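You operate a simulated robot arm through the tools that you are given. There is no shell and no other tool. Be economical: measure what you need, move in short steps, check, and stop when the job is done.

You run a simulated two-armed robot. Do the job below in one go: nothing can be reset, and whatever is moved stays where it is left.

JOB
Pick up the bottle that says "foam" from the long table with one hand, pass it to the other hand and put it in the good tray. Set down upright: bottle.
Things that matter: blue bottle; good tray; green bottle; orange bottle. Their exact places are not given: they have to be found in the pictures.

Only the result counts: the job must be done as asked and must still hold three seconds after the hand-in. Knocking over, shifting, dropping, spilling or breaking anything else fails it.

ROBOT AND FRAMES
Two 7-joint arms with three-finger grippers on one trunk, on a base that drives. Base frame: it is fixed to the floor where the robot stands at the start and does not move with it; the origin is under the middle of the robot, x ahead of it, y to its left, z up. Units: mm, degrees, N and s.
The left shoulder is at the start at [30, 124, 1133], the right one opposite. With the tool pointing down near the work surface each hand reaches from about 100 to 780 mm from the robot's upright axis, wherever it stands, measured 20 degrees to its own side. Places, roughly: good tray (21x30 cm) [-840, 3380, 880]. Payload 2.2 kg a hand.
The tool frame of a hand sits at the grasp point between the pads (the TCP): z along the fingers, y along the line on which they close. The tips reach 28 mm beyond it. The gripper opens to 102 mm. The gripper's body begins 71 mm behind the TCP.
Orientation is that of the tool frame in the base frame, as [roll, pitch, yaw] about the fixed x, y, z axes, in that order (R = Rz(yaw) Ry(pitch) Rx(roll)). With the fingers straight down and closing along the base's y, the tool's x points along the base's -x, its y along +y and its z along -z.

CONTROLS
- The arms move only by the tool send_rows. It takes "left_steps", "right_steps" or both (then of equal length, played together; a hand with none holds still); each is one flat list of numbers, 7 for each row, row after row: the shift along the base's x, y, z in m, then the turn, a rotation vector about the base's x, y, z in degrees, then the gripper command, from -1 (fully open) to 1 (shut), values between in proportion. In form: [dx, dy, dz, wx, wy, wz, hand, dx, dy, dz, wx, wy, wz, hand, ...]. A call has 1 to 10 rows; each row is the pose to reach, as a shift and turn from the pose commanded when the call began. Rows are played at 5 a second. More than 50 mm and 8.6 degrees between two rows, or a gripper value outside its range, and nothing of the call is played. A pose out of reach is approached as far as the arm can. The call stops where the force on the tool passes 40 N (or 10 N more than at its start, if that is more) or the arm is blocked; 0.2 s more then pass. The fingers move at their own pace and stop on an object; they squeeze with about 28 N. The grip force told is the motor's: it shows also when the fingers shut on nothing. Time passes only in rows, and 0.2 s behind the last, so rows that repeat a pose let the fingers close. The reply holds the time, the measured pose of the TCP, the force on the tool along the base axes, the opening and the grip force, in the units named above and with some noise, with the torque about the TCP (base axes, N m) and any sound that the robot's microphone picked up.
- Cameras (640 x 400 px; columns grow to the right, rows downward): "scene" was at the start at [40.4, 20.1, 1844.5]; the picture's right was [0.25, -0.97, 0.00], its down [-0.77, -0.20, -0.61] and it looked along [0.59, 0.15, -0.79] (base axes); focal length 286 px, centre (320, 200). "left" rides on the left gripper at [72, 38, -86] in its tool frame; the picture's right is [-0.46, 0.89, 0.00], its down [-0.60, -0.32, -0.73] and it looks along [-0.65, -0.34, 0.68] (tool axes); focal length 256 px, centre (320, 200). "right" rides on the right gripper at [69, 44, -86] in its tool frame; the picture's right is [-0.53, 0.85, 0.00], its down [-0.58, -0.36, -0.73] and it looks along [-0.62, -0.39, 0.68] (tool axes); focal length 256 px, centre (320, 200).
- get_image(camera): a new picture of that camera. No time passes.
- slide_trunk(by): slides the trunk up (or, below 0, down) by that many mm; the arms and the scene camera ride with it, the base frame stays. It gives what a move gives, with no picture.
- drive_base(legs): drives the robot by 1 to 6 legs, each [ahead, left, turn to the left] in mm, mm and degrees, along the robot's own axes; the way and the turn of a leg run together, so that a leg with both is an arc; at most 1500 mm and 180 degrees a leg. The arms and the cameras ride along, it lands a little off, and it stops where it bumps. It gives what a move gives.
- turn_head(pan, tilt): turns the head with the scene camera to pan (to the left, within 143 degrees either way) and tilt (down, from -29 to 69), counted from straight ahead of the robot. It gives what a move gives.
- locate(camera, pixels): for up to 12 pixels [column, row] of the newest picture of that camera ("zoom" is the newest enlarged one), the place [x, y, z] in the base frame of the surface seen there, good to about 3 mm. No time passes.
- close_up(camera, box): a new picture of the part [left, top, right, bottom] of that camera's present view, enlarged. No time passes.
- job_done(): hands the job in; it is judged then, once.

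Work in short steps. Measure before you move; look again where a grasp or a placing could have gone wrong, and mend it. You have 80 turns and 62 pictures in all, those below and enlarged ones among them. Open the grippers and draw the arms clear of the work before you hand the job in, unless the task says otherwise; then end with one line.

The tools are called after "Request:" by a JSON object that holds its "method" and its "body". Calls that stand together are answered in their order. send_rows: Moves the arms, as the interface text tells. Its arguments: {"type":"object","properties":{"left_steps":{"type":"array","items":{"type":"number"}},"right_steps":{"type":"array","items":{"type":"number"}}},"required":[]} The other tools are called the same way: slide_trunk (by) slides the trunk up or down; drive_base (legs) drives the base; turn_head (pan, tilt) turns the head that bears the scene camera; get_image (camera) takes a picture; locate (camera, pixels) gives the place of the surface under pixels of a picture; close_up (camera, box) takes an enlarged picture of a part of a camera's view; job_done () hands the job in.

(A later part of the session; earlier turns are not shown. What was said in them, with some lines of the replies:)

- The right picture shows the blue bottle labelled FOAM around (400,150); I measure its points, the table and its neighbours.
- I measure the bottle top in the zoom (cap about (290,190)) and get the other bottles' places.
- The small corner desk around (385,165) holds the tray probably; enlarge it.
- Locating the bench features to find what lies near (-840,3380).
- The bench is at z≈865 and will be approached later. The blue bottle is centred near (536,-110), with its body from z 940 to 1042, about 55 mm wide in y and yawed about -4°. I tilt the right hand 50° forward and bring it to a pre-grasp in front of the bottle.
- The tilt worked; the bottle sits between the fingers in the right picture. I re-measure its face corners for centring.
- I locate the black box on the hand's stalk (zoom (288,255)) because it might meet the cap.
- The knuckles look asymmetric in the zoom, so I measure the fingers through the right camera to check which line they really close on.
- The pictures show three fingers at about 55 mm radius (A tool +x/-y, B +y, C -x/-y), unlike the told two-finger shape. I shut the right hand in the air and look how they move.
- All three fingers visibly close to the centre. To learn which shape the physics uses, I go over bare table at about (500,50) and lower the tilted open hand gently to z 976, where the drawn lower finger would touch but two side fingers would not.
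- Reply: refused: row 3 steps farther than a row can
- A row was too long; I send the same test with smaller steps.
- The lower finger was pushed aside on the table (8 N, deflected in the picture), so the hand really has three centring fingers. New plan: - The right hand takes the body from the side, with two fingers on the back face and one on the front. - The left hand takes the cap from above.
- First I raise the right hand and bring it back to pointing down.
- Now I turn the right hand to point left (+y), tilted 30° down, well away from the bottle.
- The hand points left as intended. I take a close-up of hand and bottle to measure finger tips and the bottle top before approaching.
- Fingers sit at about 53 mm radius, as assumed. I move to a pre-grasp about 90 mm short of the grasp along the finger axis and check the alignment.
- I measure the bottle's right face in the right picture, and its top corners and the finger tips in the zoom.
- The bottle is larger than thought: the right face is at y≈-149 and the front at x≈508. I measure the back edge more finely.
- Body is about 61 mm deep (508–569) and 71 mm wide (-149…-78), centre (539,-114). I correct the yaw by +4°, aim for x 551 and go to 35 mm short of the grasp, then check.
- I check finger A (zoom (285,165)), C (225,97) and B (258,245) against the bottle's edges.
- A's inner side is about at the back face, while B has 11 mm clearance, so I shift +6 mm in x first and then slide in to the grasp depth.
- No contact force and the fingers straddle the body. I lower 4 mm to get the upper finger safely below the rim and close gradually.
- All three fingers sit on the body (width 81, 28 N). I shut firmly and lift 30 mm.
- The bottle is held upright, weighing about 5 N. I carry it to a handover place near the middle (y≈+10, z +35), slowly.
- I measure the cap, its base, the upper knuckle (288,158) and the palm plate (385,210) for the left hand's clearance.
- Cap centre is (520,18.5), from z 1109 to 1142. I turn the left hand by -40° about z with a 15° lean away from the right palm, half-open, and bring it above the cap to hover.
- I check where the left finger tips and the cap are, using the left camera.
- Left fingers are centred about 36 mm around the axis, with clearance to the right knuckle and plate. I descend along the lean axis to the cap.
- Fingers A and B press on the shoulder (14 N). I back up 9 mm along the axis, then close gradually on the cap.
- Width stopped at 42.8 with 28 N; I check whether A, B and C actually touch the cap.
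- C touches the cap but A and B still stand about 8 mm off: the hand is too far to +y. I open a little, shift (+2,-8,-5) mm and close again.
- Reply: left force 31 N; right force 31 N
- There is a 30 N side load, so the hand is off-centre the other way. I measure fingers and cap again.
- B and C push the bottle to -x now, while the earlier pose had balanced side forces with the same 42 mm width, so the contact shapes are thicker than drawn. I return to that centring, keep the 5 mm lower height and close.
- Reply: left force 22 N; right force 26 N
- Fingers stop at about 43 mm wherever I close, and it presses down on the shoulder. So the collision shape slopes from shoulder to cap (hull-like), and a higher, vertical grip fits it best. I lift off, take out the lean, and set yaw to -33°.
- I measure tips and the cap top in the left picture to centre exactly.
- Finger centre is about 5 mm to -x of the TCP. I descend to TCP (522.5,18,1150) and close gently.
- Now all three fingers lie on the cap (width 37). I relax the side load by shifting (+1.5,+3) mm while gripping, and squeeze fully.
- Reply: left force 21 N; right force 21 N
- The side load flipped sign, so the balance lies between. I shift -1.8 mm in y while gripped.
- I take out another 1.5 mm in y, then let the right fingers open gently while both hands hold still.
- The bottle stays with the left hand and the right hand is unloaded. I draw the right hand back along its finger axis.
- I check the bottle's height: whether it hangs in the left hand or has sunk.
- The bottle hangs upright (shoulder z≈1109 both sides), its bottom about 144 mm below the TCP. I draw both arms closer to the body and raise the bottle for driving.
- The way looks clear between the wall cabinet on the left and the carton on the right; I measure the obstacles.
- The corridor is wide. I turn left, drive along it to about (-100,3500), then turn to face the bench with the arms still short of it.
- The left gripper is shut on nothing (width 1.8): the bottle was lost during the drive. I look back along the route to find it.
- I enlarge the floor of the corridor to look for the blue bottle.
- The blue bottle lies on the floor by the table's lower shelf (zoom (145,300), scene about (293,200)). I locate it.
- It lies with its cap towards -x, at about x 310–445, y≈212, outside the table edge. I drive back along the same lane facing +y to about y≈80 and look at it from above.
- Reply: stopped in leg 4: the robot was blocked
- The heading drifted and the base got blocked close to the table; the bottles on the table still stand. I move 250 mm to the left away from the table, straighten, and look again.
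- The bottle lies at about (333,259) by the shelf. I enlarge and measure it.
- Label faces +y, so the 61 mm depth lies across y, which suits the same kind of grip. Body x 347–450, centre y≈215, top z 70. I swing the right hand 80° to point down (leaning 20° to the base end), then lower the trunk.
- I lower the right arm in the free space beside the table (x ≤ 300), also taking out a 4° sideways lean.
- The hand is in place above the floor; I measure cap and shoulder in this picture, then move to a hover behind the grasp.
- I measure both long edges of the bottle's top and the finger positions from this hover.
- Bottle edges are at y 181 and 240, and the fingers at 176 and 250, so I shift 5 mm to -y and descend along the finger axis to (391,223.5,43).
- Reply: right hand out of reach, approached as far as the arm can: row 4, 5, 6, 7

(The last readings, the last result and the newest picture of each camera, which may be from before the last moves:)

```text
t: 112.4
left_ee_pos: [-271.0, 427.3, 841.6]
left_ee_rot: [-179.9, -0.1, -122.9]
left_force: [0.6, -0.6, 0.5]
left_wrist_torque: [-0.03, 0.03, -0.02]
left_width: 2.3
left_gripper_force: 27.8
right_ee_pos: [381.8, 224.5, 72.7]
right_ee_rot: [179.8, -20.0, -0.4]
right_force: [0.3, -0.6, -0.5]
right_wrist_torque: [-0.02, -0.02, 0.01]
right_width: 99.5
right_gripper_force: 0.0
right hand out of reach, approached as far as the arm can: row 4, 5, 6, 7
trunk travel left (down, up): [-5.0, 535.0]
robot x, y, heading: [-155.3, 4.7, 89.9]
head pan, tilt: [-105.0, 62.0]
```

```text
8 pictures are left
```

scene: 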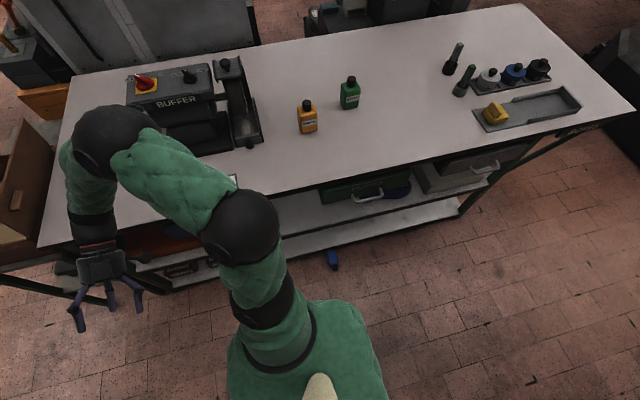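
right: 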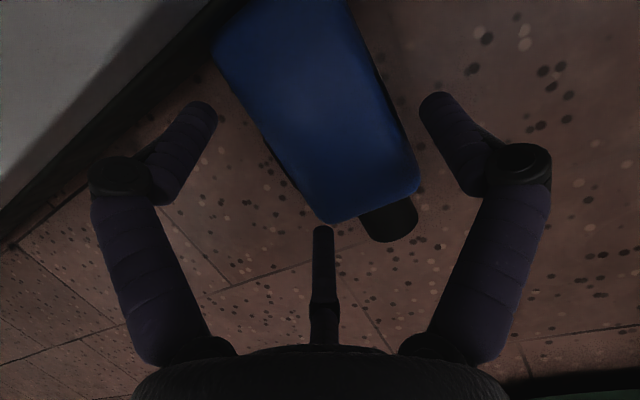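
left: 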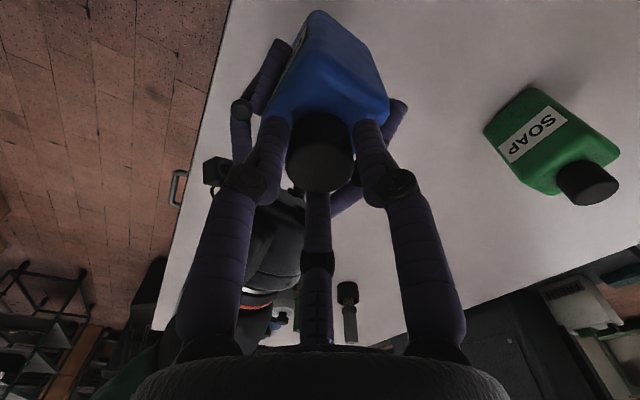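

The arm runs out of reach 30 mm short. I back the hand off up and away, and bring the base 110 mm closer to the table.

Request:
{"method": "send_rows", "body": {"right_steps": [-0.01, 0, 0.035, 0, 0, 0, -1, -0.02, 0, 0.07, 0, 0, 0, -1, -0.05, 0, 0.1, 0, 0, 0, -1, -0.095, 0, 0.11, 0, 0, 0, -1, -0.135, 0, 0.11, 0, 0, 0, -1]}}

Request:
{"method": "drive_base", "body": {"legs": [[0, -110, 0]]}}

Request:
{"method": "slide_trunk", "body": {"by": -5}}

```text
t: 113.6
left_ee_pos: [-271.8, 427.5, 841.5]
left_ee_rot: [-179.8, 0.0, -123.0]
left_force: [0.8, -0.3, 0.0]
left_wrist_torque: [0.0, -0.01, -0.01]
left_width: 2.1
left_gripper_force: 27.5
right_ee_pos: [247.0, 228.1, 185.1]
right_ee_rot: [179.8, -20.1, -0.5]
right_force: [0.2, 0.4, -0.1]
right_wrist_torque: [0.02, 0.0, -0.01]
right_width: 101.9
right_gripper_force: 0.1
trunk travel left (down, up): [-5.0, 535.0]
robot x, y, heading: [-151.0, 8.9, 90.3]
head pan, tilt: [-105.0, 62.0]
```

```text
t: 114.8
left_ee_pos: [-158.2, 429.1, 842.3]
left_ee_rot: [-179.9, 0.0, -123.1]
left_force: [0.0, 0.2, 0.5]
left_wrist_torque: [-0.01, 0.02, 0.03]
left_width: 2.1
left_gripper_force: 27.9
right_ee_pos: [359.2, 227.2, 184.8]
right_ee_rot: [179.7, -20.0, -0.5]
right_force: [0.2, 0.6, 0.4]
right_wrist_torque: [-0.01, 0.0, -0.01]
right_width: 101.7
right_gripper_force: 0.0
trunk travel left (down, up): [-5.0, 535.0]
robot x, y, heading: [-42.3, 3.6, 90.1]
head pan, tilt: [-105.0, 62.0]
```

```text
t: 115.3
left_ee_pos: [-157.9, 427.8, 836.1]
left_ee_rot: [-179.9, -0.2, -123.0]
left_force: [0.2, -0.1, -0.1]
left_wrist_torque: [0.0, 0.01, 0.02]
left_width: 2.1
left_gripper_force: 28.6
right_ee_pos: [358.0, 227.5, 179.9]
right_ee_rot: [179.7, -20.0, -0.5]
right_force: [-0.2, -0.3, -1.1]
right_wrist_torque: [0.04, -0.01, 0.0]
right_width: 102.1
right_gripper_force: 0.0
trunk travel left (down, up): [0.0, 540.0]
robot x, y, heading: [-42.0, 5.8, 89.9]
head pan, tilt: [-105.0, 62.0]
```

Now I descend again along the finger axis to (391,223.5,43).

Request:
{"method": "send_rows", "body": {"right_steps": [0, -0.004, -0.03, 0, 0, 0, -0.95, 0.003, -0.004, -0.06, 0, 0, 0, -0.95, 0.012, -0.004, -0.085, 0, 0, 0, -0.95, 0.02, -0.004, -0.107, 0, 0, 0, -0.95, 0.027, -0.004, -0.125, 0, 0, 0, -0.95, 0.0325, -0.004, -0.137, 0, 0, 0, -0.95, 0.0325, -0.004, -0.137, 0, 0, 0, -0.95]}}

Request:
{"method": "get_image", "body": {"camera": "right"}}

```text
t: 116.9
left_ee_pos: [-159.4, 428.6, 837.5]
left_ee_rot: [-179.9, -0.1, -123.2]
left_force: [-0.9, -0.1, 0.2]
left_wrist_torque: [-0.01, 0.02, -0.01]
left_width: 2.2
left_gripper_force: 28.5
right_ee_pos: [389.0, 222.0, 45.7]
right_ee_rot: [179.8, -20.0, -0.5]
right_force: [0.3, -0.3, -0.4]
right_wrist_torque: [-0.02, 0.03, 0.02]
right_width: 99.3
right_gripper_force: 0.1
trunk travel left (down, up): [0.0, 540.0]
robot x, y, heading: [-41.5, 6.1, 89.9]
head pan, tilt: [-105.0, 62.0]
```

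```text
7 pictures are left
```

right: 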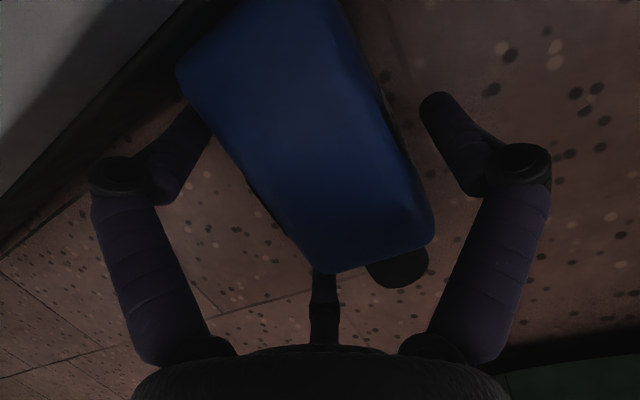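

The fingers straddle the body, B right and A/C left, with no contact. I close gradually, squeeze, and lift 15 mm.

Request:
{"method": "send_rows", "body": {"right_steps": [0, 0, 0, 0, 0, 0, -0.8, 0, 0, 0, 0, 0, 0, -0.7, 0, 0, 0, 0, 0, 0, -0.6, 0, 0, 0, 0, 0, 0, -0.5, 0, 0, 0, 0, 0, 0, 0, 0, 0, 0, 0, 0, 0, 1, 0, 0, 0, 0, 0, 0, 1, -0.003, 0, 0.008, 0, 0, 0, 1, -0.006, 0, 0.015, 0, 0, 0, 1]}}

Request:
{"method": "get_image", "body": {"camera": "right"}}

```text
t: 118.9
left_ee_pos: [-159.9, 427.7, 837.3]
left_ee_rot: [-180.0, -0.2, -123.1]
left_force: [0.4, 0.3, -0.2]
left_wrist_torque: [-0.01, 0.0, 0.0]
left_width: 2.1
left_gripper_force: 27.9
right_ee_pos: [386.4, 222.5, 58.3]
right_ee_rot: [179.7, -19.9, -0.4]
right_force: [-1.0, 0.5, -3.6]
right_wrist_torque: [0.02, 0.04, 0.02]
right_width: 81.1
right_gripper_force: 28.9
trunk travel left (down, up): [0.0, 540.0]
robot x, y, heading: [-38.9, 3.5, 90.0]
head pan, tilt: [-105.0, 62.0]
```

```text
6 pictures are left
```

right: 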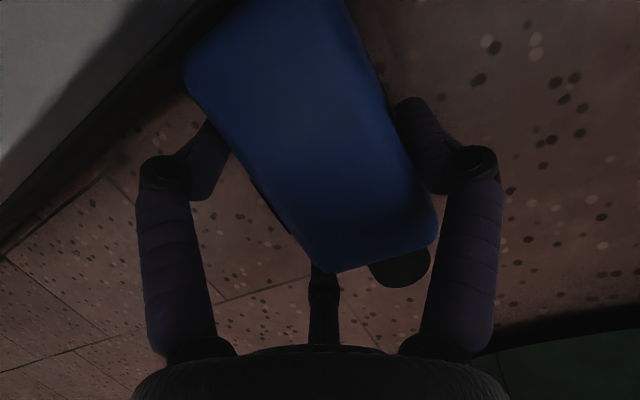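

The bottle is gripped again (width 81, about 4 N load). I pull it clear of the shelf and raise it in the free space beside the table.

Request:
{"method": "send_rows", "body": {"right_steps": [-0.03, 0, 0.005, 0, 0, 0, 1, -0.06, 0.005, 0.025, 0, 0, 0, 1, -0.08, 0.012, 0.06, 0, 0, 0, 1, -0.09, 0.02, 0.105, 0, 0, 0, 1, -0.098, 0.03, 0.15, 0, 0, 0, 1, -0.106, 0.04, 0.195, 0, 0, 0, 1, -0.115, 0.05, 0.24, 0, 0, 0, 1, -0.124, 0.06, 0.285, 0, 0, 0, 1, -0.13, 0.07, 0.33, 0, 0, 0, 1, -0.13, 0.08, 0.375, 0, 0, 0, 1]}}

Request:
{"method": "send_rows", "body": {"right_steps": [-0.011, 0.0085, 0.045, 0, 0, 0, 1, -0.022, 0.017, 0.09, 0, 0, 0, 1, -0.033, 0.0255, 0.135, 0, 0, 0, 1, -0.044, 0.034, 0.18, 0, 0, 0, 1, -0.055, 0.0425, 0.225, 0, 0, 0, 1, -0.066, 0.051, 0.27, 0, 0, 0, 1, -0.077, 0.0595, 0.315, 0, 0, 0, 1, -0.088, 0.068, 0.357, 0, 0, 0, 1]}}

Request:
{"method": "slide_trunk", "body": {"by": 375}}

```text
t: 121.1
left_ee_pos: [-159.6, 429.3, 837.5]
left_ee_rot: [-180.0, -0.1, -123.1]
left_force: [-0.4, 0.3, -0.2]
left_wrist_torque: [-0.01, 0.04, 0.02]
left_width: 2.0
left_gripper_force: 28.2
right_ee_pos: [256.4, 302.5, 435.7]
right_ee_rot: [179.5, -20.0, -0.5]
right_force: [0.0, -0.3, -4.1]
right_wrist_torque: [0.07, 0.05, 0.0]
right_width: 80.8
right_gripper_force: 27.9
trunk travel left (down, up): [0.0, 540.0]
robot x, y, heading: [-41.2, 6.4, 89.9]
head pan, tilt: [-105.0, 62.0]
```

```text
t: 122.9
left_ee_pos: [-159.5, 429.6, 837.0]
left_ee_rot: [-179.9, -0.1, -123.1]
left_force: [0.5, -0.2, 0.6]
left_wrist_torque: [0.04, -0.02, -0.01]
left_width: 2.2
left_gripper_force: 28.3
right_ee_pos: [166.5, 371.7, 789.0]
right_ee_rot: [179.7, -19.8, -0.4]
right_force: [-0.1, -0.2, -3.9]
right_wrist_torque: [0.06, 0.02, -0.04]
right_width: 80.7
right_gripper_force: 27.7
trunk travel left (down, up): [0.0, 540.0]
robot x, y, heading: [-39.7, 9.1, 90.0]
head pan, tilt: [-105.0, 62.0]
```

```text
t: 126.5
left_ee_pos: [-158.6, 428.5, 1212.4]
left_ee_rot: [-179.9, -0.1, -123.1]
left_force: [-0.1, 0.5, 0.9]
left_wrist_torque: [0.02, -0.01, 0.02]
left_width: 1.8
left_gripper_force: 27.9
right_ee_pos: [165.8, 371.7, 1163.0]
right_ee_rot: [179.8, -20.0, -0.5]
right_force: [-0.9, -0.6, -2.8]
right_wrist_torque: [0.05, 0.06, -0.01]
right_width: 80.7
right_gripper_force: 27.7
trunk travel left (down, up): [-375.0, 165.0]
robot x, y, heading: [-40.7, 1.6, 90.0]
head pan, tilt: [-105.0, 62.0]
```

I turn the bottle upright by rotating the right hand +90° about y.

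Request:
{"method": "send_rows", "body": {"right_steps": [0, 0, 0, 0, 8.5, 0, 1, 0, 0, 0, 0, 17, 0, 1, 0, 0, 0, 0, 25.5, 0, 1, 0, 0, 0, 0, 34, 0, 1, 0, 0, 0, 0, 42.5, 0, 1, 0, 0, 0, 0, 51, 0, 1, 0, 0, 0, 0, 59.5, 0, 1, 0, 0, 0, 0, 68, 0, 1, 0, 0, 0, 0, 76.5, 0, 1, 0, 0, 0, 0, 85, 0, 1]}}

Request:
{"method": "send_rows", "body": {"right_steps": [0, 0, 0, 0, 5, 0, 1, 0, 0, 0, 0, 5, 0, 1]}}

Request:
{"method": "turn_head", "body": {"pan": -10, "tilt": 55}}

Request:
{"method": "get_image", "body": {"camera": "scene"}}

```text
t: 128.8
left_ee_pos: [-157.8, 429.2, 1212.7]
left_ee_rot: [179.9, -0.1, -123.2]
left_force: [-0.4, -0.2, 0.5]
left_wrist_torque: [-0.03, 0.01, -0.02]
left_width: 2.1
left_gripper_force: 28.0
right_ee_pos: [168.0, 372.3, 1162.4]
right_ee_rot: [178.8, 65.1, -1.1]
right_force: [0.6, -0.4, -3.6]
right_wrist_torque: [0.05, 0.01, 0.01]
right_width: 81.0
right_gripper_force: 27.9
trunk travel left (down, up): [-375.0, 165.0]
robot x, y, heading: [-41.8, 4.2, 90.0]
head pan, tilt: [-105.0, 62.0]
```

```text
t: 129.3
left_ee_pos: [-159.2, 428.1, 1211.4]
left_ee_rot: [-179.9, -0.1, -123.1]
left_force: [-0.3, -0.5, -0.1]
left_wrist_torque: [-0.02, -0.02, 0.0]
left_width: 2.2
left_gripper_force: 27.9
right_ee_pos: [166.3, 371.8, 1163.8]
right_ee_rot: [178.4, 70.0, -1.3]
right_force: [-0.9, 1.0, -3.9]
right_wrist_torque: [0.05, -0.05, -0.02]
right_width: 80.8
right_gripper_force: 28.3
trunk travel left (down, up): [-375.0, 165.0]
robot x, y, heading: [-38.6, 3.4, 90.0]
head pan, tilt: [-105.0, 62.0]
```

```text
t: 131.1
left_ee_pos: [-158.4, 428.7, 1211.7]
left_ee_rot: [-180.0, -0.2, -123.2]
left_force: [-0.9, 0.5, 0.6]
left_wrist_torque: [0.01, -0.02, 0.01]
left_width: 2.2
left_gripper_force: 28.0
right_ee_pos: [167.4, 372.7, 1162.2]
right_ee_rot: [178.2, 70.0, -1.4]
right_force: [-0.2, 0.5, -4.4]
right_wrist_torque: [0.06, -0.06, 0.0]
right_width: 80.9
right_gripper_force: 28.0
trunk travel left (down, up): [-375.0, 165.0]
robot x, y, heading: [-43.0, 5.8, 90.0]
head pan, tilt: [-10.0, 55.0]
```

```text
5 pictures are left
```

scene: 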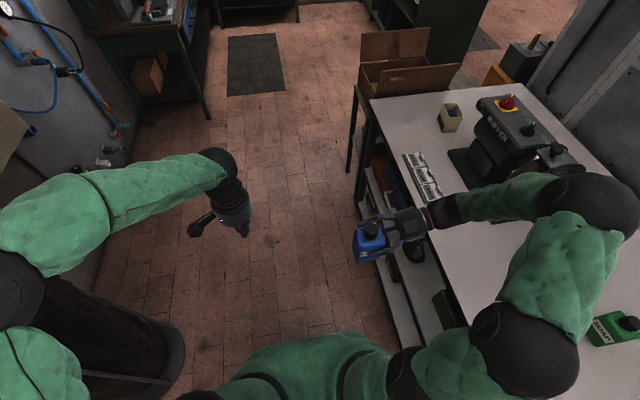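

The bottle is upright in the right hand. I measure cap and shoulder to know its lean and place relative to the TCP.

Request:
{"method": "locate", "body": {"camera": "scene", "pixels": [[373, 229], [367, 229], [379, 229], [373, 225], [373, 233], [360, 238], [357, 246], [372, 246], [384, 244], [358, 258], [372, 260], [383, 236]]}}

```text
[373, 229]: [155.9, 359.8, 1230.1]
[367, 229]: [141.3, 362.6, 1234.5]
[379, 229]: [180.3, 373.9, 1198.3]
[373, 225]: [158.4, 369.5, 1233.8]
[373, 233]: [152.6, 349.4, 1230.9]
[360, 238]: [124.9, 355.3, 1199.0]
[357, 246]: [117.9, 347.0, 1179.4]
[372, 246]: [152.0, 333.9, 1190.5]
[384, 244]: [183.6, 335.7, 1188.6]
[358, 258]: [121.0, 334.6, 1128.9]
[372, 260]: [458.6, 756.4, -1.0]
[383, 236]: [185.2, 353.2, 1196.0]
```

The bottle sits well (cap top (155,360,1232)). I move left away from the table first so the right elbow clears it, then check the grip before the long drive.

Request:
{"method": "drive_base", "body": {"legs": [[0, 260, 0], [700, 0, 0]]}}

```text
t: 136.4
left_ee_pos: [-405.4, 1139.3, 1211.9]
left_ee_rot: [-179.9, -0.1, -123.5]
left_force: [-0.5, 1.0, -0.1]
left_wrist_torque: [0.0, 0.0, -0.02]
left_width: 1.8
left_gripper_force: 27.8
right_ee_pos: [-80.3, 1079.9, 1164.4]
right_ee_rot: [178.2, 70.0, -1.9]
right_force: [-0.1, 0.0, -4.1]
right_wrist_torque: [0.01, -0.07, 0.03]
right_width: 81.1
right_gripper_force: 28.5
trunk travel left (down, up): [-375.0, 165.0]
robot x, y, heading: [-292.7, 712.1, 89.4]
head pan, tilt: [-10.0, 55.0]
```

Grip holds. I continue to about (-90,3490) in two legs and turn to face the bench.

Request:
{"method": "drive_base", "body": {"legs": [[1000, -70, 0], [1000, -60, 0], [780, -50, 0], [0, 0, 45], [0, 0, 45.5]]}}

```text
t: 154.4
left_ee_pos: [-451.8, 3380.2, 1211.7]
left_ee_rot: [-179.8, -0.1, -33.7]
left_force: [0.4, 1.1, 0.1]
left_wrist_torque: [-0.03, -0.03, -0.02]
left_width: 2.4
left_gripper_force: 27.5
right_ee_pos: [-393.1, 3706.1, 1163.8]
right_ee_rot: [178.2, 70.0, 88.0]
right_force: [0.6, 0.6, -4.3]
right_wrist_torque: [0.04, 0.06, 0.01]
right_width: 81.1
right_gripper_force: 27.9
trunk travel left (down, up): [-375.0, 165.0]
robot x, y, heading: [-30.5, 3489.8, 179.3]
head pan, tilt: [-10.0, 55.0]
```

The bottle is still firmly held. I advance 190 mm towards the bench, then raise the left hand clear and bring the bottle to the middle for the handover.

Request:
{"method": "drive_base", "body": {"legs": [[190, 0, 0.7]]}}

Request:
{"method": "send_rows", "body": {"left_steps": [0, 0, 0.04, 0, 0, 0, -0.2, 0, 0, 0.08, 0, 0, 0, -0.2, 0, 0, 0.12, 0, 0, 0, -0.2, 0, 0, 0.15, 0, 0, 0, -0.2, 0, 0, 0.15, 0, 0, 0, -0.2, 0, 0, 0.15, 0, 0, 0, -0.2, 0, 0, 0.15, 0, 0, 0, -0.2, 0, 0, 0.15, 0, 0, 0, -0.2, 0, 0, 0.15, 0, 0, 0, -0.2, 0, 0, 0.15, 0, 0, 0, -0.2], "right_steps": [0, 0, 0, 0, 0, 0, 1, 0, 0, 0, 0, 0, 0, 1, -0.014, -0.026, -0.009, 0, 0, 0, 1, -0.029, -0.053, -0.018, 0, 0, 0, 1, -0.044, -0.08, -0.028, 0, 0, 0, 1, -0.058, -0.106, -0.037, 0, 0, 0, 1, -0.073, -0.133, -0.046, 0, 0, 0, 1, -0.088, -0.159, -0.055, 0, 0, 0, 1, -0.102, -0.186, -0.065, 0, 0, 0, 1, -0.117, -0.212, -0.074, 0, 0, 0, 1]}}

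Request:
{"method": "turn_head", "body": {"pan": 8, "tilt": 52}}

Request:
{"method": "get_image", "body": {"camera": "scene"}}

```text
t: 155.9
left_ee_pos: [-638.1, 3374.8, 1211.0]
left_ee_rot: [-179.9, -0.3, -32.9]
left_force: [0.9, -0.5, -0.3]
left_wrist_torque: [0.01, 0.0, 0.01]
left_width: 2.2
left_gripper_force: 28.1
right_ee_pos: [-582.3, 3700.8, 1161.8]
right_ee_rot: [178.1, 70.1, 88.6]
right_force: [-0.4, 0.9, -4.6]
right_wrist_torque: [0.03, 0.06, 0.05]
right_width: 80.8
right_gripper_force: 28.2
trunk travel left (down, up): [-375.0, 165.0]
robot x, y, heading: [-210.8, 3492.8, -180.0]
head pan, tilt: [-10.0, 55.0]
```

```text
t: 158.1
left_ee_pos: [-636.8, 3376.2, 1359.3]
left_ee_rot: [-179.9, -0.1, -32.9]
left_force: [0.2, -0.5, -1.0]
left_wrist_torque: [0.03, 0.01, -0.01]
left_width: 61.2
left_gripper_force: 0.0
right_ee_pos: [-699.1, 3487.2, 1090.0]
right_ee_rot: [178.1, 69.9, 88.7]
right_force: [0.1, -0.4, -3.3]
right_wrist_torque: [0.07, 0.06, 0.04]
right_width: 81.1
right_gripper_force: 27.5
trunk travel left (down, up): [-375.0, 165.0]
robot x, y, heading: [-218.1, 3493.9, -179.9]
head pan, tilt: [-10.0, 55.0]
```

```text
t: 158.9
left_ee_pos: [-635.6, 3377.2, 1359.5]
left_ee_rot: [-179.8, -0.1, -32.8]
left_force: [-0.5, -0.4, 0.6]
left_wrist_torque: [0.0, 0.03, 0.01]
left_width: 61.3
left_gripper_force: 0.1
right_ee_pos: [-698.6, 3488.7, 1089.4]
right_ee_rot: [178.2, 70.0, 88.8]
right_force: [-0.5, 0.3, -4.5]
right_wrist_torque: [0.01, 0.05, -0.01]
right_width: 80.9
right_gripper_force: 28.0
trunk travel left (down, up): [-375.0, 165.0]
robot x, y, heading: [-216.0, 3493.8, -179.9]
head pan, tilt: [8.0, 52.0]
```

```text
4 pictures are left
```

scene: 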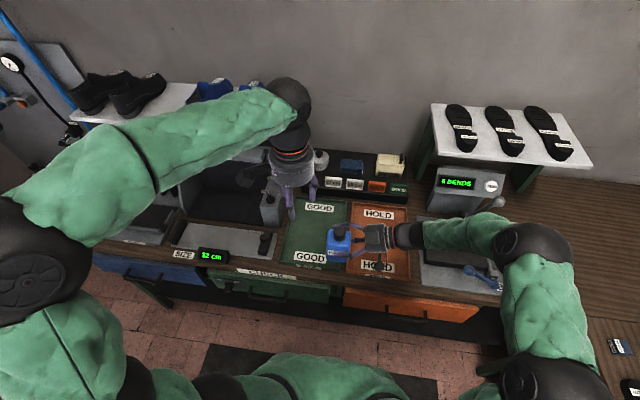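

I measure the green GOOD tray and the bottle's cap from this picture.

Request:
{"method": "locate", "body": {"camera": "scene", "pixels": [[345, 205], [300, 205], [290, 245], [283, 266], [330, 267], [310, 235], [343, 229], [338, 229], [348, 229], [343, 226], [343, 233], [340, 250]]}}

Request:
{"method": "close_up", "body": {"camera": "scene", "box": [260, 190, 420, 290]}}

```text
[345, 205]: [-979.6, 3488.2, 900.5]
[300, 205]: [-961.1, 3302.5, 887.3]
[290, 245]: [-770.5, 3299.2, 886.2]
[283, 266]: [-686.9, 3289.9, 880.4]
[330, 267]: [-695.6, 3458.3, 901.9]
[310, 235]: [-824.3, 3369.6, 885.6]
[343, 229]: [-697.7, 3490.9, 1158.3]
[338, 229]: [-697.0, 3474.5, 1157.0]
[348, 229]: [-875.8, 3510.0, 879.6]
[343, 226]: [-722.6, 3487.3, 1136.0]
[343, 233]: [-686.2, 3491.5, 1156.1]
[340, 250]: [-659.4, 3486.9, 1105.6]
```

```text
4.00 times, centred on (340, 240) of scene
```

zoom: 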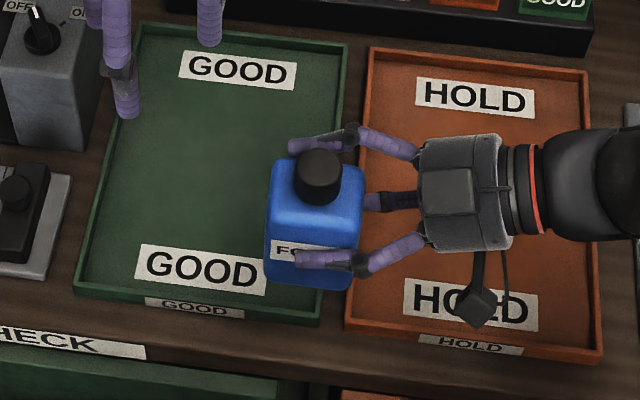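

The tray floor is z≈886 with a low rim (~901), spanning x -980…-690, y 3290…3485. I measure the cap precisely in the zoom.

Request:
{"method": "locate", "body": {"camera": "zoom", "pixels": [[318, 152], [318, 165], [318, 177], [297, 165], [338, 165], [276, 195], [360, 195], [270, 230], [300, 285], [345, 225], [350, 132], [450, 185]]}}

```text
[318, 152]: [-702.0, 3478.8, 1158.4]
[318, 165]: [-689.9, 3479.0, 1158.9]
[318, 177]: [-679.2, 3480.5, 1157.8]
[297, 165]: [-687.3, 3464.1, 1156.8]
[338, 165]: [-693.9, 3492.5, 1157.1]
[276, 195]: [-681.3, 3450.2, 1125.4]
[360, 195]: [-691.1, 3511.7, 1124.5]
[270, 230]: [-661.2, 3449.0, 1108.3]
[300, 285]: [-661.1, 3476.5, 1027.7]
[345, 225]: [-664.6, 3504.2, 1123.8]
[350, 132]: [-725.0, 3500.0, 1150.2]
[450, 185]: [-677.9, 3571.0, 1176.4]
```

Cap centre is (-690,3478.5), top z 1158.5. Reusing the earlier balanced offset, I bring the left hand over it and down to TCP (-692.5,3480.5,1166.5), part-open.

Request:
{"method": "send_rows", "body": {"left_steps": [-0.0113, 0.0207, -0.0287, 0, 0, 0, 0, -0.0226, 0.0414, -0.0574, 0, 0, 0, 0, -0.0339, 0.0621, -0.0861, 0, 0, 0, 0, -0.0452, 0.0828, -0.1148, 0, 0, 0, 0, -0.0565, 0.1035, -0.1435, 0, 0, 0, 0, -0.0565, 0.1035, -0.1435, 0, 0, 0, 0]}}

Request:
{"method": "get_image", "body": {"camera": "left"}}

```text
t: 160.3
left_ee_pos: [-692.4, 3476.3, 1217.0]
left_ee_rot: [-180.0, -0.1, -32.8]
left_force: [0.4, -1.1, -1.0]
left_wrist_torque: [-0.01, 0.07, 0.01]
left_width: 51.1
left_gripper_force: 0.3
right_ee_pos: [-698.8, 3488.3, 1089.9]
right_ee_rot: [178.3, 70.0, 88.9]
right_force: [0.2, 0.6, -4.8]
right_wrist_torque: [0.04, 0.05, 0.0]
right_width: 80.9
right_gripper_force: 27.8
trunk travel left (down, up): [-375.0, 165.0]
robot x, y, heading: [-214.3, 3496.8, -179.7]
head pan, tilt: [8.0, 52.0]
```

```text
2 pictures are left
```

left: 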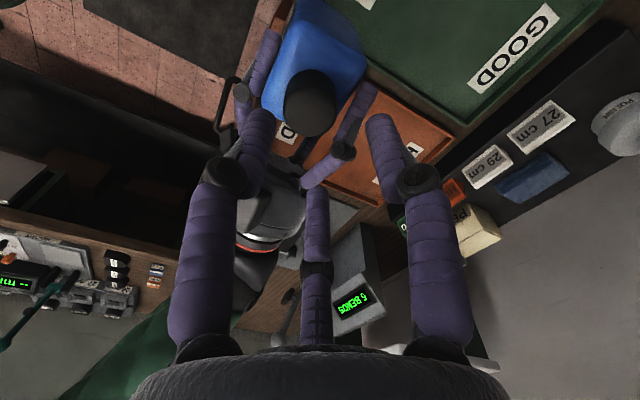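

I measure cap edges, finger tips and right knuckle in this picture.

Request:
{"method": "locate", "body": {"camera": "left", "pixels": [[308, 125], [289, 105], [335, 105], [308, 134], [308, 85], [262, 118], [378, 125], [317, 195], [342, 152], [320, 175]]}}

```text
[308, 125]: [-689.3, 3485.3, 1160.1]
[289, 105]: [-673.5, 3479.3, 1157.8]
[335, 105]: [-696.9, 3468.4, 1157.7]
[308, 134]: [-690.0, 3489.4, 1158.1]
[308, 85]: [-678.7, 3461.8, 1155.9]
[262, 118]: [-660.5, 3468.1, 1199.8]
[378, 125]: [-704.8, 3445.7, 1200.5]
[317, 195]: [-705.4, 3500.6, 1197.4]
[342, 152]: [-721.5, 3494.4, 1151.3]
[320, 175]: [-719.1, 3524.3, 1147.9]
```

Finger centroid needs about (+3,+2) mm; I correct, descend 50 mm and close gradually to a light squeeze.

Request:
{"method": "send_rows", "body": {"left_steps": [0.003, 0.0022, -0.02, 0, 0, 0, 0, 0.003, 0.0022, -0.038, 0, 0, 0, 0, 0.003, 0.0022, -0.0505, 0, 0, 0, 0, 0.003, 0.0022, -0.0505, 0, 0, 0, 0, 0.003, 0.0022, -0.0505, 0, 0, 0, 0.1, 0.003, 0.0022, -0.0505, 0, 0, 0, 0.2, 0.003, 0.0022, -0.0505, 0, 0, 0, 0.3, 0.003, 0.0022, -0.0505, 0, 0, 0, 0.4, 0.003, 0.0022, -0.0505, 0, 0, 0, 0.5]}}

```text
t: 162.3
left_ee_pos: [-690.2, 3479.4, 1167.8]
left_ee_rot: [180.0, -0.1, -32.8]
left_force: [-6.8, -10.2, -0.1]
left_wrist_torque: [-0.36, 0.04, -0.28]
left_width: 38.2
left_gripper_force: 27.9
right_ee_pos: [-699.5, 3489.3, 1088.4]
right_ee_rot: [178.3, 70.0, 88.8]
right_force: [6.2, 9.4, -1.7]
right_wrist_torque: [-0.44, 0.46, 0.38]
right_width: 80.8
right_gripper_force: 27.6
trunk travel left (down, up): [-375.0, 165.0]
robot x, y, heading: [-212.6, 3494.1, -179.6]
head pan, tilt: [8.0, 52.0]
```

The cap is gripped (width 38). I relieve the side load by (-0.6,-0.9) mm and squeeze fully.

Request:
{"method": "send_rows", "body": {"left_steps": [0, 0, 0, 0, 0, 0, 1, -0.0006, -0.0009, 0, 0, 0, 0, 1, -0.0006, -0.0009, 0, 0, 0, 0, 1, -0.0006, -0.0009, 0, 0, 0, 0, 1]}}

```text
t: 163.3
left_ee_pos: [-690.7, 3478.8, 1168.2]
left_ee_rot: [-179.8, -0.1, -32.9]
left_force: [-4.2, -5.0, -0.3]
left_wrist_torque: [-0.26, -0.11, -0.3]
left_width: 37.6
left_gripper_force: 27.9
right_ee_pos: [-698.6, 3488.7, 1089.7]
right_ee_rot: [178.2, 69.9, 88.8]
right_force: [3.2, 5.5, -2.4]
right_wrist_torque: [-0.1, 0.43, 0.41]
right_width: 80.9
right_gripper_force: 27.4
trunk travel left (down, up): [-375.0, 165.0]
robot x, y, heading: [-218.3, 3489.0, -179.9]
head pan, tilt: [8.0, 52.0]
```

Both hands hold the bottle. To avoid carrying it on the cap grip alone, I move both hands together towards the tray; first half of the way.

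Request:
{"method": "send_rows", "body": {"left_steps": [-0.006, -0.004, -0.003, 0, 0, 0, 1, -0.017, -0.012, -0.01, 0, 0, 0, 1, -0.03, -0.021, -0.018, 0, 0, 0, 1, -0.044, -0.031, -0.027, 0, 0, 0, 1, -0.055, -0.039, -0.035, 0, 0, 0, 1, -0.06, -0.043, -0.04, 0, 0, 0, 1, -0.06, -0.043, -0.04, 0, 0, 0, 1], "right_steps": [-0.006, -0.004, -0.003, 0, 0, 0, 1, -0.017, -0.012, -0.01, 0, 0, 0, 1, -0.03, -0.021, -0.018, 0, 0, 0, 1, -0.044, -0.031, -0.027, 0, 0, 0, 1, -0.055, -0.039, -0.035, 0, 0, 0, 1, -0.06, -0.043, -0.04, 0, 0, 0, 1, -0.06, -0.043, -0.04, 0, 0, 0, 1]}}

```text
t: 164.9
left_ee_pos: [-749.5, 3435.6, 1127.7]
left_ee_rot: [180.0, -0.1, -32.8]
left_force: [-4.5, -15.3, 2.0]
left_wrist_torque: [-1.06, -0.02, -0.44]
left_width: 37.8
left_gripper_force: 27.9
right_ee_pos: [-759.1, 3445.9, 1049.8]
right_ee_rot: [178.2, 70.0, 88.8]
right_force: [3.2, 16.6, -6.0]
right_wrist_torque: [-0.2, 0.48, 0.65]
right_width: 81.4
right_gripper_force: 28.2
trunk travel left (down, up): [-375.0, 165.0]
robot x, y, heading: [-216.1, 3495.4, -179.7]
head pan, tilt: [8.0, 52.0]
```

Forces remain moderate; I add a 0.8 mm correction for the left and go the rest, ending with the base about 11 mm above the tray floor.

Request:
{"method": "send_rows", "body": {"left_steps": [-0.006, -0.0048, -0.006, 0, 0, 0, 1, -0.016, -0.0118, -0.016, 0, 0, 0, 1, -0.028, -0.0198, -0.03, 0, 0, 0, 1, -0.04, -0.0278, -0.044, 0, 0, 0, 1, -0.05, -0.0348, -0.058, 0, 0, 0, 1, -0.055, -0.0378, -0.07, 0, 0, 0, 1, -0.055, -0.0378, -0.08, 0, 0, 0, 1, -0.055, -0.0378, -0.084, 0, 0, 0, 1, -0.055, -0.0378, -0.084, 0, 0, 0, 1], "right_steps": [-0.006, -0.004, -0.006, 0, 0, 0, 1, -0.016, -0.011, -0.016, 0, 0, 0, 1, -0.028, -0.019, -0.03, 0, 0, 0, 1, -0.04, -0.027, -0.044, 0, 0, 0, 1, -0.05, -0.034, -0.058, 0, 0, 0, 1, -0.055, -0.037, -0.07, 0, 0, 0, 1, -0.055, -0.037, -0.08, 0, 0, 0, 1, -0.055, -0.037, -0.084, 0, 0, 0, 1, -0.055, -0.037, -0.084, 0, 0, 0, 1]}}

```text
t: 166.9
left_ee_pos: [-807.3, 3400.8, 1044.4]
left_ee_rot: [-179.9, 0.0, -32.8]
left_force: [6.6, -0.5, 0.7]
left_wrist_torque: [-0.1, -0.44, -0.32]
left_width: 38.0
left_gripper_force: 27.7
right_ee_pos: [-815.0, 3409.4, 964.5]
right_ee_rot: [178.2, 70.0, 88.8]
right_force: [-6.8, 0.8, -4.1]
right_wrist_torque: [0.12, -0.09, 0.3]
right_width: 81.0
right_gripper_force: 28.1
trunk travel left (down, up): [-375.0, 165.0]
robot x, y, heading: [-214.8, 3493.0, -179.8]
head pan, tilt: [8.0, 52.0]
```

All is balanced, with the bottle just above the tray floor. I open the right hand gradually and draw it back along its axis, then up.

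Request:
{"method": "send_rows", "body": {"left_steps": [0, 0, 0, 0, 0, 0, 1, 0, 0, 0, 0, 0, 0, 1, 0, 0, 0, 0, 0, 0, 1, 0, 0, 0, 0, 0, 0, 1, 0, 0, 0, 0, 0, 0, 1, 0, 0, 0, 0, 0, 0, 1, 0, 0, 0, 0, 0, 0, 1, 0, 0, 0, 0, 0, 0, 1, 0, 0, 0, 0, 0, 0, 1, 0, 0, 0, 0, 0, 0, 1], "right_steps": [0, 0, 0, 0, 0, 0, -0.6, 0, 0, 0, 0, 0, 0, -0.75, 0, 0, 0, 0, 0, 0, -0.9, 0, 0, 0, 0, 0, 0, -1, 0, 0.015, 0.0055, 0, 0, 0, -1, 0.001, 0.035, 0.0125, 0, 0, 0, -1, 0.002, 0.06, 0.022, 0, 0, 0, -1, 0.003, 0.09, 0.033, 0, 0, 0, -1, 0.01, 0.11, 0.06, 0, 0, 0, -1, 0.03, 0.115, 0.1, 0, 0, 0, -1]}}

```text
t: 169.1
left_ee_pos: [-806.1, 3400.1, 1044.6]
left_ee_rot: [-180.0, -0.1, -32.8]
left_force: [1.1, 0.5, 0.5]
left_wrist_torque: [-0.01, 0.04, -0.01]
left_width: 38.8
left_gripper_force: 28.0
right_ee_pos: [-779.5, 3524.6, 1065.7]
right_ee_rot: [178.0, 69.9, 88.8]
right_force: [-0.4, -0.5, 0.5]
right_wrist_torque: [-0.03, 0.0, -0.03]
right_width: 102.1
right_gripper_force: 0.1
trunk travel left (down, up): [-375.0, 165.0]
robot x, y, heading: [-212.9, 3496.0, -179.9]
head pan, tilt: [8.0, 52.0]
```

The right hand is out. I take one close-up to see how the bottle sits.

Request:
{"method": "close_up", "body": {"camera": "scene", "box": [250, 180, 410, 280]}}

```text
4.00 times, centred on (330, 230) of scene
```

zoom: 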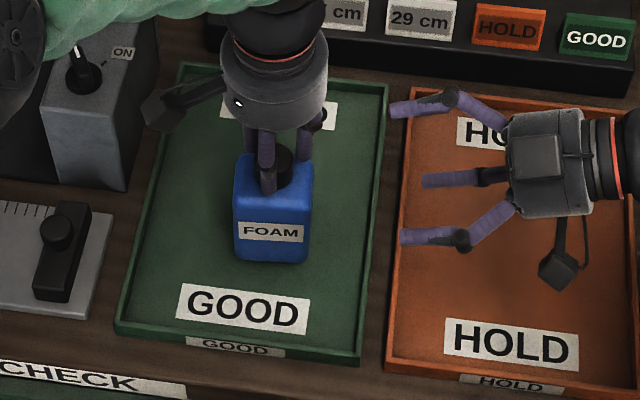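

I measure the bottle's lower edge, face and shoulder against the tray floor.

Request:
{"method": "locate", "body": {"camera": "zoom", "pixels": [[245, 195], [302, 195], [240, 215], [300, 215], [238, 252], [270, 258], [303, 258], [240, 248], [270, 275], [302, 252], [200, 250], [330, 250]]}}

```text
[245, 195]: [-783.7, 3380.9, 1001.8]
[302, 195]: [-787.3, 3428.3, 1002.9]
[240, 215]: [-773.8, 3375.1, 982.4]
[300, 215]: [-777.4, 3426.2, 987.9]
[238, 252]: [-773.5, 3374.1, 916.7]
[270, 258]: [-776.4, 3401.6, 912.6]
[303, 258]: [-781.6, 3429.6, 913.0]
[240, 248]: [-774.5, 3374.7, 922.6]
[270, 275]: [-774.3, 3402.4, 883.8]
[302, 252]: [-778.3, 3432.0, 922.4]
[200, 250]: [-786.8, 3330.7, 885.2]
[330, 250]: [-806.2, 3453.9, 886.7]
```

The bottle hangs upright with its base about 13 mm above the floor (885.5). I lower it gently until it touches.

Request:
{"method": "send_rows", "body": {"left_steps": [0, 0, -0.004, 0, 0, 0, 1, 0, 0, -0.008, 0, 0, 0, 1, 0, 0, -0.011, 0, 0, 0, 1, 0, 0, -0.0125, 0, 0, 0, 1, 0, 0, -0.0125, 0, 0, 0, 1]}}

```text
t: 170.3
left_ee_pos: [-807.5, 3398.9, 1033.3]
left_ee_rot: [180.0, 0.1, -32.8]
left_force: [0.3, 0.2, 10.6]
left_wrist_torque: [0.41, -0.21, -0.13]
left_width: 38.5
left_gripper_force: 27.9
right_ee_pos: [-782.2, 3525.4, 1067.0]
right_ee_rot: [178.3, 70.0, 88.9]
right_force: [0.3, -0.5, -0.2]
right_wrist_torque: [0.01, 0.01, 0.02]
right_width: 101.9
right_gripper_force: 0.0
trunk travel left (down, up): [-375.0, 165.0]
robot x, y, heading: [-212.9, 3492.8, -179.9]
head pan, tilt: [8.0, 52.0]
5 turns are left
```

The base rests on the floor (10 N). I ease 0.7 mm, open gradually, and rise straight up; only few turns are left.

Request:
{"method": "send_rows", "body": {"left_steps": [0, 0, 0.0007, 0, 0, 0, 0.22, 0, 0, 0.0007, 0, 0, 0, 0.1, 0, 0, 0.0007, 0, 0, 0, -0.1, 0, 0, 0.0007, 0, 0, 0, -0.3, 0, 0, 0.001, 0, 0, 0, -0.4, 0, 0, 0.02, 0, 0, 0, -0.4, 0, 0, 0.055, 0, 0, 0, -0.4, 0, 0, 0.1, 0, 0, 0, -0.4, 0, 0, 0.145, 0, 0, 0, -0.6, 0, 0, 0.19, 0, 0, 0, -0.8], "right_steps": [0, 0, 0, 0, 0, 0, -1, 0, 0, 0, 0, 0, 0, -1, 0, 0, 0, 0, 0, 0, -1, 0, 0, 0, 0, 0, 0, -1, 0, 0, 0, 0, 0, 0, -1, 0.01, 0, 0.02, 0, 0, 0, -1, 0.02, 0, 0.04, 0, 0, 0, -1, 0.04, 0.01, 0.06, 0, 0, 0, -1, 0.06, 0.02, 0.08, 0, 0, 0, -1, 0.09, 0.03, 0.09, 0, 0, 0, -1]}}

Request:
{"method": "get_image", "body": {"camera": "scene"}}

```text
t: 172.5
left_ee_pos: [-803.5, 3400.2, 1223.6]
left_ee_rot: [179.9, -0.2, -32.8]
left_force: [-0.8, 0.3, -0.2]
left_wrist_torque: [-0.01, 0.02, 0.01]
left_width: 91.8
left_gripper_force: 0.1
right_ee_pos: [-690.5, 3554.8, 1156.1]
right_ee_rot: [178.3, 70.0, 89.0]
right_force: [0.3, 0.0, 0.3]
right_wrist_torque: [0.0, 0.01, -0.03]
right_width: 102.2
right_gripper_force: 0.0
trunk travel left (down, up): [-375.0, 165.0]
robot x, y, heading: [-215.4, 3493.3, -179.5]
head pan, tilt: [8.0, 52.0]
```

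```text
0 pictures are left
4 turns are left
```

scene: 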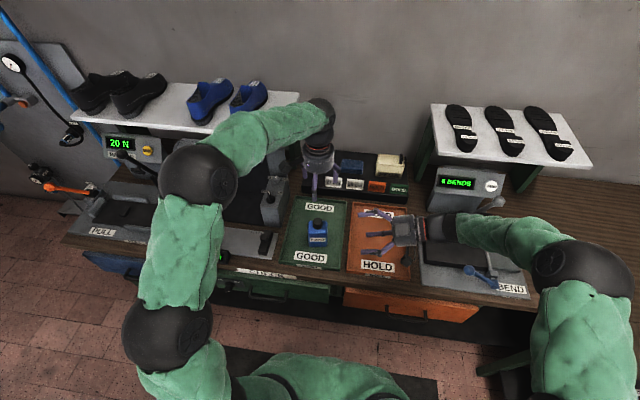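

The bottle stands upright in the GOOD tray at (317,232). I draw both arms back towards the robot, clear of the bench.

Request:
{"method": "send_rows", "body": {"left_steps": [0.02, 0, 0.03, 0, 0, 0, -1, 0.06, 0, 0.05, 0, 0, 0, -1, 0.1, 0, 0.06, 0, 0, 0, -1, 0.145, 0, 0.06, 0, 0, 0, -1, 0.185, 0, 0.06, 0, 0, 0, -1], "right_steps": [0.02, 0.01, 0.01, 0, 0, 0, -1, 0.045, 0.03, 0.01, 0, 0, 0, -1, 0.07, 0.06, 0.01, 0, 0, 0, -1, 0.09, 0.09, 0.01, 0, 0, 0, -1, 0.105, 0.12, 0.01, 0, 0, 0, -1]}}

```text
t: 173.7
left_ee_pos: [-618.3, 3400.0, 1281.8]
left_ee_rot: [-180.0, 0.0, -32.8]
left_force: [-0.2, -0.2, 0.1]
left_wrist_torque: [0.0, 0.01, -0.01]
left_width: 101.9
left_gripper_force: 0.0
right_ee_pos: [-588.7, 3672.5, 1165.8]
right_ee_rot: [178.4, 70.0, 89.0]
right_force: [-0.5, -0.1, 0.0]
right_wrist_torque: [0.0, 0.0, 0.0]
right_width: 101.9
right_gripper_force: 0.1
trunk travel left (down, up): [-375.0, 165.0]
robot x, y, heading: [-214.0, 3496.6, -179.7]
head pan, tilt: [8.0, 52.0]
3 turns are left
```

Both arms are clear with the grippers open; I hand the job in.

Request:
{"method": "job_done", "body": {}}

```text
The job is handed in.
```

The foam bottle stands upright in the good tray, passed from the right hand to the left just above it, but I dropped it on the floor once on the way. The first drop came from the left hand's cap grip while the robot turned. I picked the bottle up again with the right hand, and the last picture shows it standing in the tray. While driving back for it, the base was also blocked once close to the long table. The orange and green bottles were still standing afterwards. I saw no sign of breakage or spilling, but did not check the bottle closely. Both arms are clear of the bench with the grippers open.
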